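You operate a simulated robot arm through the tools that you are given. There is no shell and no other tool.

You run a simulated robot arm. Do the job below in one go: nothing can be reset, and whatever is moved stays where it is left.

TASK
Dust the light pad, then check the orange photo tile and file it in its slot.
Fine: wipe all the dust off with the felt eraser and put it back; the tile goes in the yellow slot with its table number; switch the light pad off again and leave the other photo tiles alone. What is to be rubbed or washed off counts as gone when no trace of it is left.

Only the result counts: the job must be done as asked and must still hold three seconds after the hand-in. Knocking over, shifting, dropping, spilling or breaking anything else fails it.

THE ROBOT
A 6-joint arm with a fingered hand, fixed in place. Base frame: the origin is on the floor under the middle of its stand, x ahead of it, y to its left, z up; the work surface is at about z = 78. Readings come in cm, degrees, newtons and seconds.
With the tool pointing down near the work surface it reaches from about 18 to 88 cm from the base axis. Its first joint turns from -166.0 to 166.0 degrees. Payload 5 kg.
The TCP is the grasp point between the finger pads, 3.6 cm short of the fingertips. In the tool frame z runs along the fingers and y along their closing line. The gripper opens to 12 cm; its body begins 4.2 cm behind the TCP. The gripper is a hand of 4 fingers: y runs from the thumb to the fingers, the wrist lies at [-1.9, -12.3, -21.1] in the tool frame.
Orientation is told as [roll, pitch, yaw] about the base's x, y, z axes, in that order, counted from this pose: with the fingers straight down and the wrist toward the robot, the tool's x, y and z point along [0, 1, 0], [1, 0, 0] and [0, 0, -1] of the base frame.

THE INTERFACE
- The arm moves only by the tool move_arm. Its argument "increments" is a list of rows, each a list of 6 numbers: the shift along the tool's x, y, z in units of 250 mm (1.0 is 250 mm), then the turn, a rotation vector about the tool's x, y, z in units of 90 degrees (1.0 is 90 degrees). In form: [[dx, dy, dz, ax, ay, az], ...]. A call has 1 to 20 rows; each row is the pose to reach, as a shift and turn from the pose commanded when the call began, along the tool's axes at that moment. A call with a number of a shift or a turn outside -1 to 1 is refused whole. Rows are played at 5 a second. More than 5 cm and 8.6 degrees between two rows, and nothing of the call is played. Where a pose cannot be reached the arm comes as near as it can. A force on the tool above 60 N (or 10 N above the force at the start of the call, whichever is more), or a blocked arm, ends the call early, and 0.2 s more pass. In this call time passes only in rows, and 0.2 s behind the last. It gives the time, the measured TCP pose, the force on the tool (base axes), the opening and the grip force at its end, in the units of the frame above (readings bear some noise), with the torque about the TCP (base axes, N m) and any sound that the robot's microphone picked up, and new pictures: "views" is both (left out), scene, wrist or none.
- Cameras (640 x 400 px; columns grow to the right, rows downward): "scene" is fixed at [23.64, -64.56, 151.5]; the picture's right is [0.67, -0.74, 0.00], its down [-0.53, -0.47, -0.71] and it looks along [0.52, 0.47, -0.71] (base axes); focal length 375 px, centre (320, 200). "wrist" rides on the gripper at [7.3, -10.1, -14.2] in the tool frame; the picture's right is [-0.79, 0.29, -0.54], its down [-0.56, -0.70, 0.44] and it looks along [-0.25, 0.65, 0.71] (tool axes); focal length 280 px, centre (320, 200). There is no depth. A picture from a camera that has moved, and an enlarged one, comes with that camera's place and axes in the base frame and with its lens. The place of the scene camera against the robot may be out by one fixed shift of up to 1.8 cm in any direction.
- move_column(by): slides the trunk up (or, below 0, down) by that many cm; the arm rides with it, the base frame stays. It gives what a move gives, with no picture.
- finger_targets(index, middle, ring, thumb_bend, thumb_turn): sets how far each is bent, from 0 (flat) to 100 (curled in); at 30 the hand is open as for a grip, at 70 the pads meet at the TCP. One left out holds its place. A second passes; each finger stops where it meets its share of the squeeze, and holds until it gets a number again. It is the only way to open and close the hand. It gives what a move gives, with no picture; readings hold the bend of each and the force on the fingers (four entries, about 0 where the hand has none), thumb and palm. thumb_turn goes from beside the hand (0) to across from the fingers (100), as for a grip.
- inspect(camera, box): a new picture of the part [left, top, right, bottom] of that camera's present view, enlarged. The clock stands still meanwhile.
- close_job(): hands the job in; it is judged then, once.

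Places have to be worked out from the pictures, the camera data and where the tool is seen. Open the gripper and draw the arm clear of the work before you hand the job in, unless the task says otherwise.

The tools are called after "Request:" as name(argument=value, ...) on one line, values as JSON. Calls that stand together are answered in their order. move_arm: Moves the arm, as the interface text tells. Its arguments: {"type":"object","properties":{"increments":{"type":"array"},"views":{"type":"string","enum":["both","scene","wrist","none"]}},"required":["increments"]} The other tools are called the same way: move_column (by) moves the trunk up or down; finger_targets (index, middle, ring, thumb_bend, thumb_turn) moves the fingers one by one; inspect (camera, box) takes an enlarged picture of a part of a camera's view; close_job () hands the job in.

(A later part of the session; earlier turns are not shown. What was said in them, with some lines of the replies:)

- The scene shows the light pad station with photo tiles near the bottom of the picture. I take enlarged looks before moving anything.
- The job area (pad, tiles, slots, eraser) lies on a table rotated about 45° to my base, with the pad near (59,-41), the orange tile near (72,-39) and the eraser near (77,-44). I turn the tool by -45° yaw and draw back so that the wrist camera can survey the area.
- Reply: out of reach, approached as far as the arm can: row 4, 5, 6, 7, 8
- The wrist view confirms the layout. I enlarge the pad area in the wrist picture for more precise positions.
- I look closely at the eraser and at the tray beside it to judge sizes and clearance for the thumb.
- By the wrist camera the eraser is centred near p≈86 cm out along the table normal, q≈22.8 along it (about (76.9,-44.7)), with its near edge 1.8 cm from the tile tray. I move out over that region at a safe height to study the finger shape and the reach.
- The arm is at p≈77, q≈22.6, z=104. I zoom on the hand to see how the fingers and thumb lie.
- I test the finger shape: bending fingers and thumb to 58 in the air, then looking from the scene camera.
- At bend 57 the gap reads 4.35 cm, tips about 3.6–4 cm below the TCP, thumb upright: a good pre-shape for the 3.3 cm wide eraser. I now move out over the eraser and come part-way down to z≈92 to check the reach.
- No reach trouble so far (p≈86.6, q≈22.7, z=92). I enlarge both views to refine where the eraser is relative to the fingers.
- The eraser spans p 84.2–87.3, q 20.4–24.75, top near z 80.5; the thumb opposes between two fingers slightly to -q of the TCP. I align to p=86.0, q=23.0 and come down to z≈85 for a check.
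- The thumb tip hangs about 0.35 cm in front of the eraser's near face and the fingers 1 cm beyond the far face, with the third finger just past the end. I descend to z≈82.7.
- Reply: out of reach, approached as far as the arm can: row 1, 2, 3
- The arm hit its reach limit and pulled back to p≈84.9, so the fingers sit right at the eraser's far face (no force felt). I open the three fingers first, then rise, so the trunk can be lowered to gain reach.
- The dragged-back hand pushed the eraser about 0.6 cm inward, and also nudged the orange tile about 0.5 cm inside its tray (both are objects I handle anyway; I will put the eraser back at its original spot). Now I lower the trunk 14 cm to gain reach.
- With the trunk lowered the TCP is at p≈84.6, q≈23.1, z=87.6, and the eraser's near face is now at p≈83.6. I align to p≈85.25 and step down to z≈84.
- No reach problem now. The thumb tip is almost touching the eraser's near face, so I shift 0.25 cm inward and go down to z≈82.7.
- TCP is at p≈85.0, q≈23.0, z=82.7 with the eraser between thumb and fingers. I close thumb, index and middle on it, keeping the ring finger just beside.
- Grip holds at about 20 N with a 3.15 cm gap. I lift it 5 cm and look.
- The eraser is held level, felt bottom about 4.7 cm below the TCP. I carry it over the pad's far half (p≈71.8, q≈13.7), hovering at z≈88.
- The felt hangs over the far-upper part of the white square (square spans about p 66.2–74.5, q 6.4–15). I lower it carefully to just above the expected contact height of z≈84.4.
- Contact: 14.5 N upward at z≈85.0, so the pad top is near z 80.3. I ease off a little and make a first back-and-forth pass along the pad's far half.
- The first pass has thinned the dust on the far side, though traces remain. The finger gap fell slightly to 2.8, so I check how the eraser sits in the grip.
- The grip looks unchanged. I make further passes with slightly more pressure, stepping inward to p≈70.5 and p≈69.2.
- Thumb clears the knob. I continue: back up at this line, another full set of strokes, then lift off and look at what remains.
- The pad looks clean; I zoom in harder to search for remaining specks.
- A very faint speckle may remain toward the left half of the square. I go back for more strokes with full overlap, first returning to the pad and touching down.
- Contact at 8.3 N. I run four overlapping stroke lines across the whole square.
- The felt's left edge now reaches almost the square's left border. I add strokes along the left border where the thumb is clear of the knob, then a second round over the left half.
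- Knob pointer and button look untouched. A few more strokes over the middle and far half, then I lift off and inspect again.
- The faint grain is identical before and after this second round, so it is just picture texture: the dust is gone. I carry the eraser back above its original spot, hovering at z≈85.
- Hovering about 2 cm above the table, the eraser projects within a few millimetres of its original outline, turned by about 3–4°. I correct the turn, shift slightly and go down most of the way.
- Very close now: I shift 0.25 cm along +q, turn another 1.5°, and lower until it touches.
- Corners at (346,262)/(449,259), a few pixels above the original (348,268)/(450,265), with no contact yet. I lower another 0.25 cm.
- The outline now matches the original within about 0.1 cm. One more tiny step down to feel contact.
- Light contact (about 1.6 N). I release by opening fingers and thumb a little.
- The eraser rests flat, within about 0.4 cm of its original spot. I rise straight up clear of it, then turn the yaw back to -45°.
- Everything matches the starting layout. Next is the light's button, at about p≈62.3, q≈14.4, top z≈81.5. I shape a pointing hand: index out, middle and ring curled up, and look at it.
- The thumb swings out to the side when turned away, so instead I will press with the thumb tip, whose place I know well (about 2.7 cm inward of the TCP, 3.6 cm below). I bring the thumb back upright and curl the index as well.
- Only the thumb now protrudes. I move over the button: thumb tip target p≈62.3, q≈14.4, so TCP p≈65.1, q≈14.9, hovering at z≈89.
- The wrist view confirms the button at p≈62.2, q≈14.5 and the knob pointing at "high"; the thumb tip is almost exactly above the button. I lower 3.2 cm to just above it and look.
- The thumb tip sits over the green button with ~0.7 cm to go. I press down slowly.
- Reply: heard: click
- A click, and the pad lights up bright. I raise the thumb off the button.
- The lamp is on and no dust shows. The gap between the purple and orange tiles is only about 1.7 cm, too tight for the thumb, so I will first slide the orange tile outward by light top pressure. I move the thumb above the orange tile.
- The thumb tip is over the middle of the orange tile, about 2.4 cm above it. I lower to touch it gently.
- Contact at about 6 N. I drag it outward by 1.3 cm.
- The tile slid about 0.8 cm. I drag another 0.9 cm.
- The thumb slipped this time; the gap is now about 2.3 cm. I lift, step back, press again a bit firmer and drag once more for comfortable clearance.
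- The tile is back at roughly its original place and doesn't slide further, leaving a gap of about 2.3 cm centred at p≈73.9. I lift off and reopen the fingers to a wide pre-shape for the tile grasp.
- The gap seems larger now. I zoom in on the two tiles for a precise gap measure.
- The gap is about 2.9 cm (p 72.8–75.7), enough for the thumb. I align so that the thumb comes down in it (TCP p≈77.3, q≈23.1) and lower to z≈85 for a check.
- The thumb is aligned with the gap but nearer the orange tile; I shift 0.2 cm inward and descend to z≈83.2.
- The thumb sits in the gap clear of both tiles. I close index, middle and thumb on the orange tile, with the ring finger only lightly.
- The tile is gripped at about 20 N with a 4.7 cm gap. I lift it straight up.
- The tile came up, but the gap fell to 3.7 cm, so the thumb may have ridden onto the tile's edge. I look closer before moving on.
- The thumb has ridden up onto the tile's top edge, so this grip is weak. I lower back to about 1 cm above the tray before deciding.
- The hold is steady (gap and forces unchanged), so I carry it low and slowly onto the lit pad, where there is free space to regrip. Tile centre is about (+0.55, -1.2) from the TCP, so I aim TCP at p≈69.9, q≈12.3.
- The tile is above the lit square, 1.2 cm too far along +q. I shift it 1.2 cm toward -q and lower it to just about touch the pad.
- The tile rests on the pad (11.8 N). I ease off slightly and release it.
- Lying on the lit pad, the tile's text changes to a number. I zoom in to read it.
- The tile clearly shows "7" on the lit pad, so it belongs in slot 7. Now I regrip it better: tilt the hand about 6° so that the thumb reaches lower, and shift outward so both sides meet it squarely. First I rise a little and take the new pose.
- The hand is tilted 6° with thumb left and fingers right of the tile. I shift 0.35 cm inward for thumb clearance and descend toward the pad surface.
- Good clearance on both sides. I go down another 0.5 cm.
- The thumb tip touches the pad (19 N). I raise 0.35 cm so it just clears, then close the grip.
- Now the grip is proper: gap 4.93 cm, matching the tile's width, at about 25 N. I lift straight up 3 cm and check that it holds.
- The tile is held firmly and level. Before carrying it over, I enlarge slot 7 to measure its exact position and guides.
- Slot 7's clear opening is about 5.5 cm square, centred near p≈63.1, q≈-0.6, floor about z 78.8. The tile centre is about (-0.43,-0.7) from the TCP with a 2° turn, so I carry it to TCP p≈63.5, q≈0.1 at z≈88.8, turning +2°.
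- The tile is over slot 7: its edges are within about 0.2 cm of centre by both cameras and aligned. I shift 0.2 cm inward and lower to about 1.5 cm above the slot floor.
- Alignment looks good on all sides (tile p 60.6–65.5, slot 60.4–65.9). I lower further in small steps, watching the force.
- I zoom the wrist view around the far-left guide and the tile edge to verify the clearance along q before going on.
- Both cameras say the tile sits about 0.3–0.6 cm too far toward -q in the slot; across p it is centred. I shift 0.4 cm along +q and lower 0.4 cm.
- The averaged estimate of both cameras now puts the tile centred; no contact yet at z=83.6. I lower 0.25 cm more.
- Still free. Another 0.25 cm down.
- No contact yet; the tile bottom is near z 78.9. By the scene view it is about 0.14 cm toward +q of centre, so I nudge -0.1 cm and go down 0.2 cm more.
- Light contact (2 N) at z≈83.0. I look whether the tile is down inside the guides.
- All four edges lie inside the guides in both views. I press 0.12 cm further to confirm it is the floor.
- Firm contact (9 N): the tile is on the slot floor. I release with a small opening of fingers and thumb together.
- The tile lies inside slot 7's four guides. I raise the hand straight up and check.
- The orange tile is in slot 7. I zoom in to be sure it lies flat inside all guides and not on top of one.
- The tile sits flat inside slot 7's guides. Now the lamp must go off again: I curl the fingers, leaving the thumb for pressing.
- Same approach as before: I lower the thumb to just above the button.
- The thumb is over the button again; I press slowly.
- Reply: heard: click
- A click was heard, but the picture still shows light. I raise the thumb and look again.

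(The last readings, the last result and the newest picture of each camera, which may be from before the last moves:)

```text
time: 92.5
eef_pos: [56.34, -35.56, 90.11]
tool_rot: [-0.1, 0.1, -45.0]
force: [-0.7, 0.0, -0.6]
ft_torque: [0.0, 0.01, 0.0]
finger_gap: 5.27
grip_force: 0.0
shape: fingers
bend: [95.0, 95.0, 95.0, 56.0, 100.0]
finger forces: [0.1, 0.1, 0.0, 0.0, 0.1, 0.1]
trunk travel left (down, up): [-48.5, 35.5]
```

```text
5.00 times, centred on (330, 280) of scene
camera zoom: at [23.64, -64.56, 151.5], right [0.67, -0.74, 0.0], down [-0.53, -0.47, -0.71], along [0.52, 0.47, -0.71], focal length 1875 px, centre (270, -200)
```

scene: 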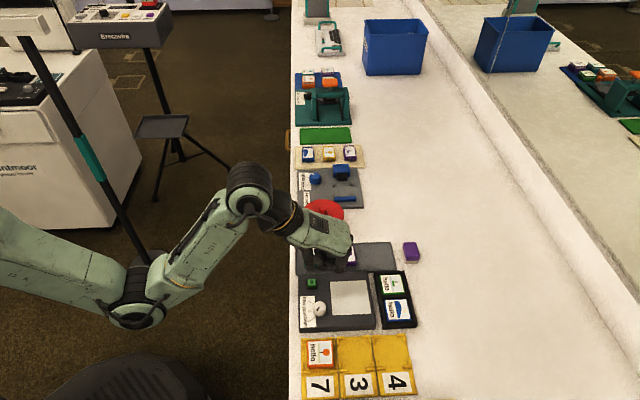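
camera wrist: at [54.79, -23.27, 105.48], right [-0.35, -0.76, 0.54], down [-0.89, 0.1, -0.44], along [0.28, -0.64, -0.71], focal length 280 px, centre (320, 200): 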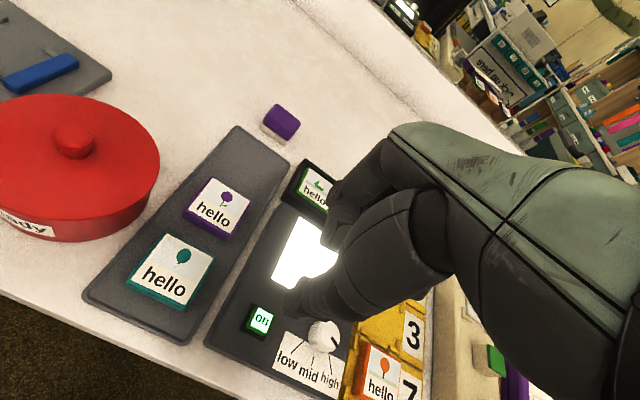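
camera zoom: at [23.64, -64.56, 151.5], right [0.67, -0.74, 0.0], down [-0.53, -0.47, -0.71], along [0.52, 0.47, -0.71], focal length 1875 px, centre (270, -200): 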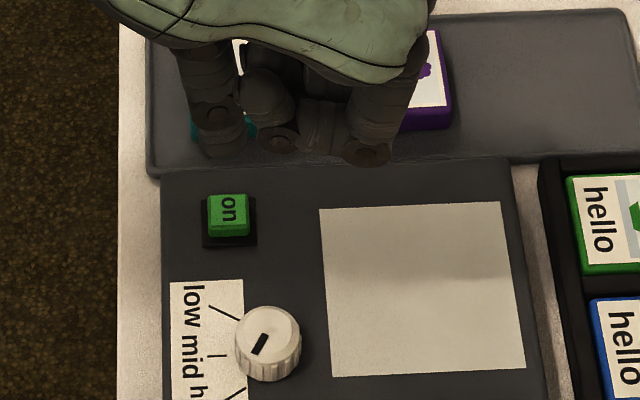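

The lamp is off again. I raise and draw back the arm, then open the hand.

Request:
move_arm(increments=[[0, 0, -0.12, 0, 0, 0], [0, -0.03, -0.24, 0, 0, 0], [0, -0.08, -0.36, 0, 0, 0], [0, -0.14, -0.48, 0, 0, 0], [0, -0.2, -0.56, 0, 0, 0]], views="none")

Request:
finger_targets(index=30, middle=30, ring=30, thumb_bend=30)

Request:
inspect(camera="scene", box=[0, 0, 640, 400])

Request:
inspect(camera="scene", box=[280, 230, 440, 330])

Request:
inspect(camera="scene", box=[325, 275, 375, 320])

Request:
inspect(camera="scene", box=[295, 325, 425, 400])

```text
time: 93.7
eef_pos: [56.24, -35.3, 97.93]
tool_rot: [-0.2, -0.2, -45.0]
force: [-0.3, -0.5, -0.2]
ft_torque: [-0.02, -0.03, 0.03]
finger_gap: 5.3
grip_force: 0.0
shape: fingers
bend: [95.0, 95.0, 95.0, 56.0, 100.0]
finger forces: [0.0, 0.1, 0.1, 0.1, 0.1, 0.1]
out of reach, approached as far as the arm can: row 3, 4, 5
trunk travel left (down, up): [-48.5, 35.5]
```

```text
time: 94.7
eef_pos: [56.26, -35.37, 98.01]
tool_rot: [-0.1, -0.1, -45.0]
force: [0.2, 0.6, 0.1]
ft_torque: [-0.02, 0.0, -0.01]
finger_gap: 12.31
grip_force: 0.1
shape: fingers
bend: [30.0, 30.0, 30.0, 30.0, 98.0]
finger forces: [0.1, 0.1, 0.1, 0.0, 0.0, 0.0]
trunk travel left (down, up): [-48.5, 35.5]
```

```text
1.00 times, centred on (320, 200) of scene (not enlarged: the box is as wide or as high as the picture)
camera zoom: at [23.64, -64.56, 151.5], right [0.67, -0.74, 0.0], down [-0.53, -0.47, -0.71], along [0.52, 0.47, -0.71], focal length 375 px, centre (320, 200)
```

zoom: 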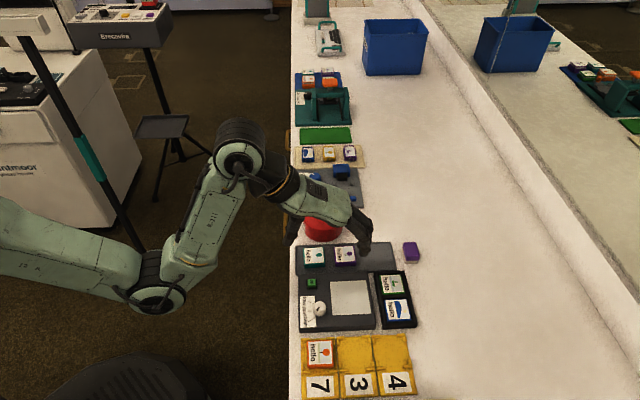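

```text
4.00 times, centred on (360, 280) of scene
camera zoom: at [23.64, -64.56, 151.5], right [0.67, -0.74, 0.0], down [-0.53, -0.47, -0.71], along [0.52, 0.47, -0.71], focal length 1500 px, centre (160, -120)
```

zoom: 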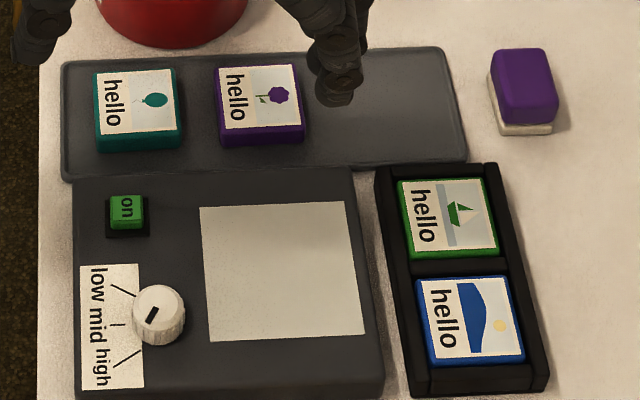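

```text
8.89 times, centred on (350, 298) of scene
camera zoom: at [23.64, -64.56, 151.5], right [0.67, -0.74, 0.0], down [-0.53, -0.47, -0.71], along [0.52, 0.47, -0.71], focal length 3334 px, centre (53, -667)
```

zoom: 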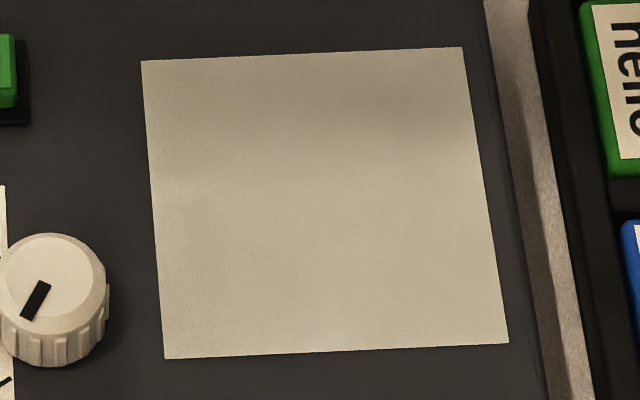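

```text
4.92 times, centred on (360, 362) of scene
camera zoom: at [23.64, -64.56, 151.5], right [0.67, -0.74, 0.0], down [-0.53, -0.47, -0.71], along [0.52, 0.47, -0.71], focal length 1846 px, centre (123, -600)
```

zoom: 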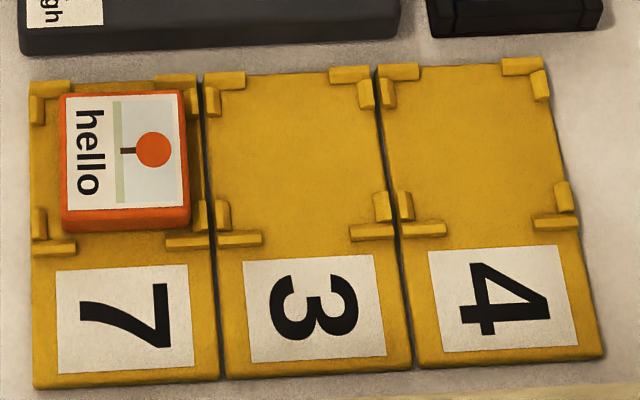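

All looks right: lamp off, tile in slot 7, other tiles and eraser in place. To be sure about the dust I take very close looks at different parts of the square.

Request:
inspect(camera="scene", box=[332, 282, 350, 294])

Request:
inspect(camera="scene", box=[334, 300, 352, 312])

Request:
inspect(camera="scene", box=[342, 292, 360, 304])

Request:
inspect(camera="wrist", box=[240, 200, 400, 360])

```text
16.00 times, centred on (341, 288) of scene
camera zoom: at [23.64, -64.56, 151.5], right [0.67, -0.74, 0.0], down [-0.53, -0.47, -0.71], along [0.52, 0.47, -0.71], focal length 6001 px, centre (-16, -1208)
```

zoom: 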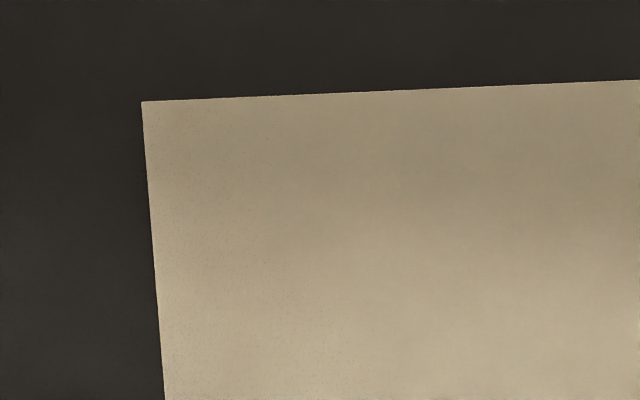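

```text
16.00 times, centred on (343, 306) of scene
camera zoom: at [23.64, -64.56, 151.5], right [0.67, -0.74, 0.0], down [-0.53, -0.47, -0.71], along [0.52, 0.47, -0.71], focal length 6001 px, centre (-48, -1496)
```

zoom: 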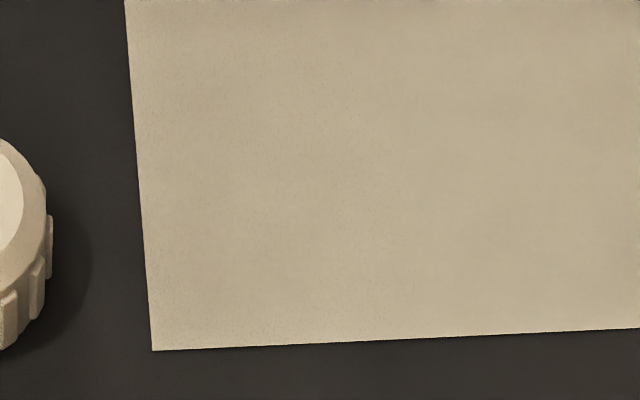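

```text
16.00 times, centred on (351, 298) of scene
camera zoom: at [23.64, -64.56, 151.5], right [0.67, -0.74, 0.0], down [-0.53, -0.47, -0.71], along [0.52, 0.47, -0.71], focal length 6001 px, centre (-176, -1368)
```

zoom: 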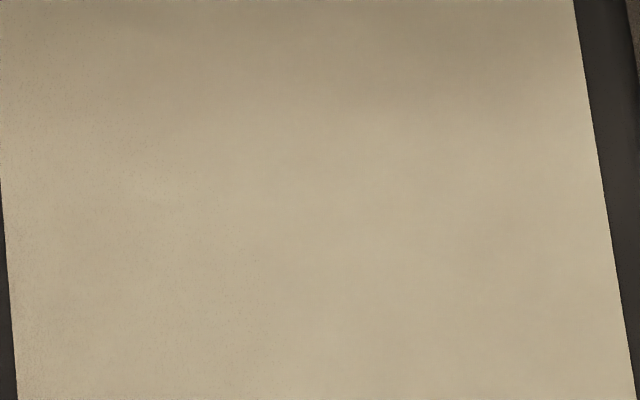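

```text
2.50 times, centred on (320, 280) of wrist
camera zoom: at [54.23, -22.97, 112.22], right [-0.35, -0.76, 0.54], down [-0.89, 0.1, -0.44], along [0.28, -0.64, -0.71], focal length 701 px, centre (320, 0)
```

zoom: 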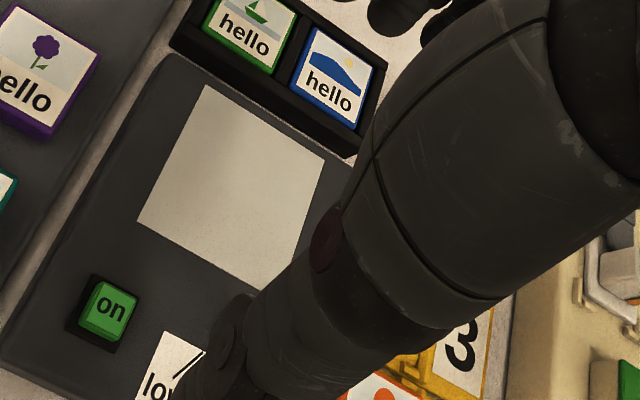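

The faint grain reaches right up to the border where there was never dust, so it is picture grain. I cross-check with the wrist camera from another angle.

Request:
inspect(camera="wrist", box=[270, 230, 330, 290])

Request:
inspect(camera="wrist", box=[290, 255, 325, 285])

```text
6.67 times, centred on (300, 260) of wrist
camera zoom: at [54.23, -22.97, 112.22], right [-0.35, -0.76, 0.54], down [-0.89, 0.1, -0.44], along [0.28, -0.64, -0.71], focal length 1869 px, centre (453, -200)
```

zoom: 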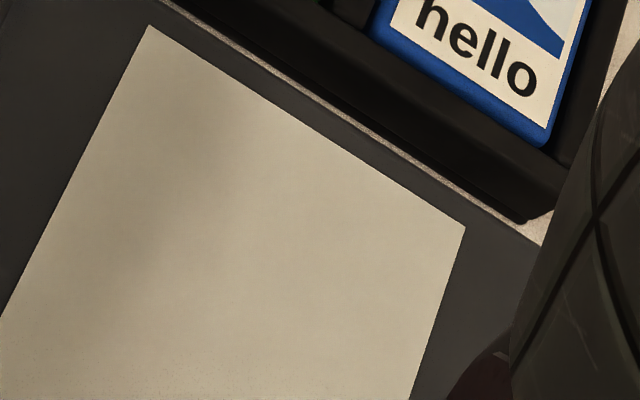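

```text
13.33 times, centred on (308, 270) of wrist
camera zoom: at [54.23, -22.97, 112.22], right [-0.35, -0.76, 0.54], down [-0.89, 0.1, -0.44], along [0.28, -0.64, -0.71], focal length 3738 px, centre (487, -733)
```

zoom: 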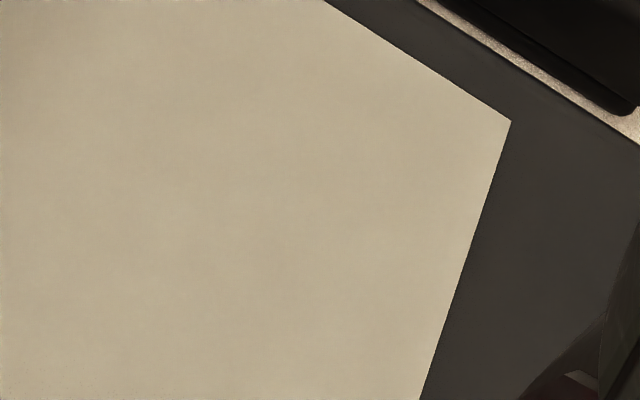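

Both views show grain toward the pad's inner (-p) side, so I look at that strip more closely from the wrist camera.

Request:
inspect(camera="wrist", box=[270, 265, 310, 315])

Request:
inspect(camera="wrist", box=[275, 280, 300, 300])

```text
8.00 times, centred on (290, 290) of wrist
camera zoom: at [54.23, -22.97, 112.22], right [-0.35, -0.76, 0.54], down [-0.89, 0.1, -0.44], along [0.28, -0.64, -0.71], focal length 2243 px, centre (560, -520)
```

zoom: 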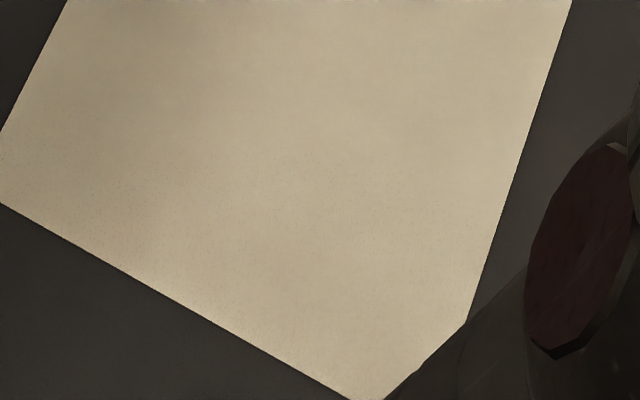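

```text
16.00 times, centred on (288, 290) of wrist
camera zoom: at [54.23, -22.97, 112.22], right [-0.35, -0.76, 0.54], down [-0.89, 0.1, -0.44], along [0.28, -0.64, -0.71], focal length 4486 px, centre (840, -1240)
```

zoom: 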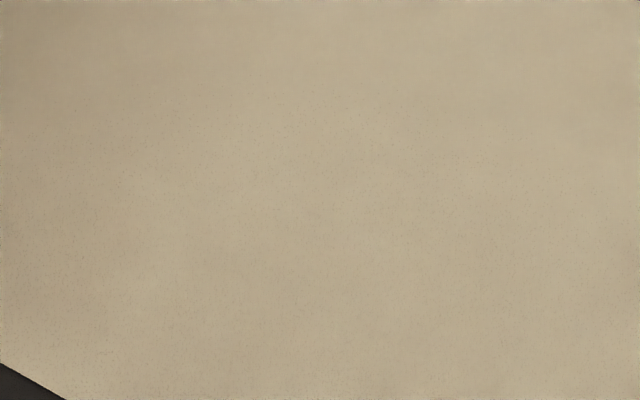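

That grain forms a straight band along the edge, unlike the round dust patch, and further strokes never changed it, so it is surface texture. I raise the trunk back by 14 cm to draw the arm well clear, then take a last look.

Request:
move_column(by=14)

Request:
inspect(camera="scene", box=[0, 0, 640, 400])

Request:
inspect(camera="scene", box=[280, 230, 440, 400])

```text
time: 96.3
eef_pos: [56.26, -35.29, 111.86]
tool_rot: [-0.2, -0.2, -45.0]
force: [0.5, 0.0, 0.6]
ft_torque: [-0.03, 0.01, 0.04]
finger_gap: 12.29
grip_force: 0.0
shape: fingers
bend: [30.0, 30.0, 30.0, 30.0, 98.0]
finger forces: [0.1, 0.0, 0.0, 0.0, 0.0, 0.0]
trunk travel left (down, up): [-62.5, 21.5]
```

```text
1.00 times, centred on (320, 200) of scene (not enlarged: the box is as wide or as high as the picture)
camera zoom: at [23.64, -64.56, 151.5], right [0.67, -0.74, 0.0], down [-0.53, -0.47, -0.71], along [0.52, 0.47, -0.71], focal length 375 px, centre (320, 200)
```

zoom: 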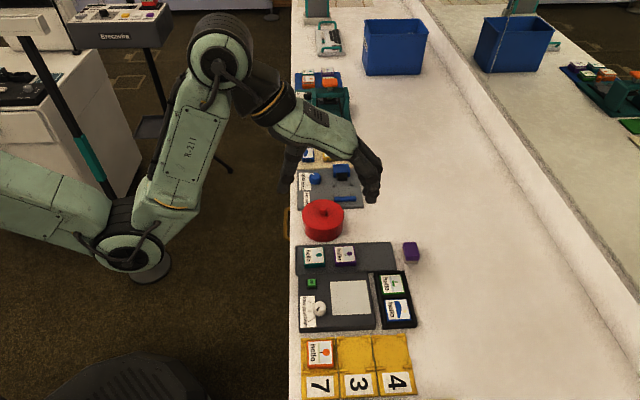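

```text
2.35 times, centred on (360, 315) of scene
camera zoom: at [23.64, -64.56, 151.5], right [0.67, -0.74, 0.0], down [-0.53, -0.47, -0.71], along [0.52, 0.47, -0.71], focal length 882 px, centre (226, -71)
```

zoom: 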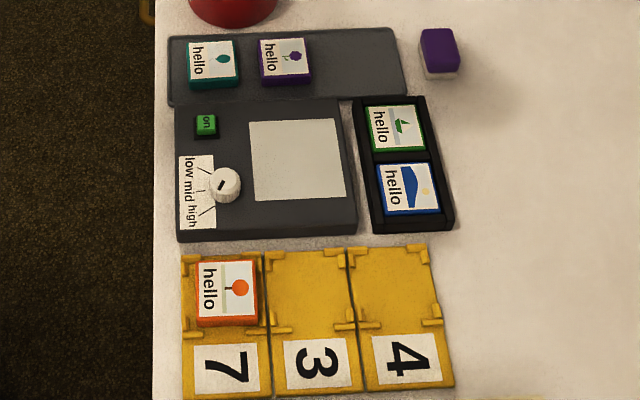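

The work area is unobstructed now. One last close look at the pad without the hand's shadow before handing in.

Request:
inspect(camera="scene", box=[325, 275, 375, 320])

Request:
inspect(camera="scene", box=[340, 285, 365, 305])

```text
8.89 times, centred on (350, 298) of scene
camera zoom: at [23.64, -64.56, 151.5], right [0.67, -0.74, 0.0], down [-0.53, -0.47, -0.71], along [0.52, 0.47, -0.71], focal length 3334 px, centre (53, -667)
```

zoom: 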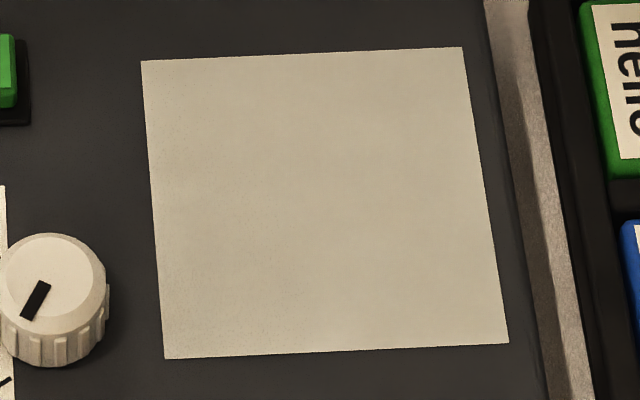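

```text
16.00 times, centred on (352, 295) of scene
camera zoom: at [23.64, -64.56, 151.5], right [0.67, -0.74, 0.0], down [-0.53, -0.47, -0.71], along [0.52, 0.47, -0.71], focal length 6001 px, centre (-200, -1320)
```

zoom: 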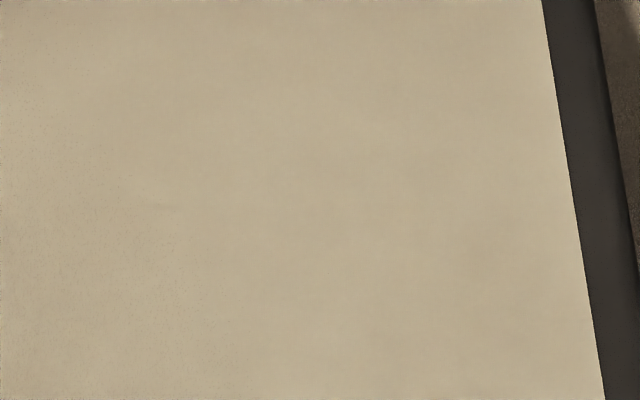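

The pad is clean, with only uniform surface grain left. The lamp is off, the orange tile is in slot 7, and the eraser is back beside the tray. The other tiles haven't moved, and the hand is open and clear of the work, so I hand the job in.

Request:
close_job()

```text
The job is handed in.
```

The job is handed in. As far as the cameras show, all of it was done; I have not seen the judge's result.

- **Dust:** I wiped the light pad with the felt eraser in two full rounds. What remains is a faint grain along one edge that did not change between rounds, so I took it for surface texture, not dust.
- **Eraser:** It is back beside the tile tray, about 0.4 cm from its original spot.
- **Orange tile:** On the lit pad its "hello" changed to a 7. It now lies flat inside the guides of yellow slot 7, resting against the guides on the side next to slot 3.
- **Light pad:** I switched it off again after the check, and the knob still points at "high".
- **Other tiles:** The four other photo tiles look unmoved in the pictures.

Before I picked up the tile, the hand hit its reach limit once. It nudged the eraser and the orange tile about half a centimetre. I also slid the orange tile in its tray to make room for the thumb.
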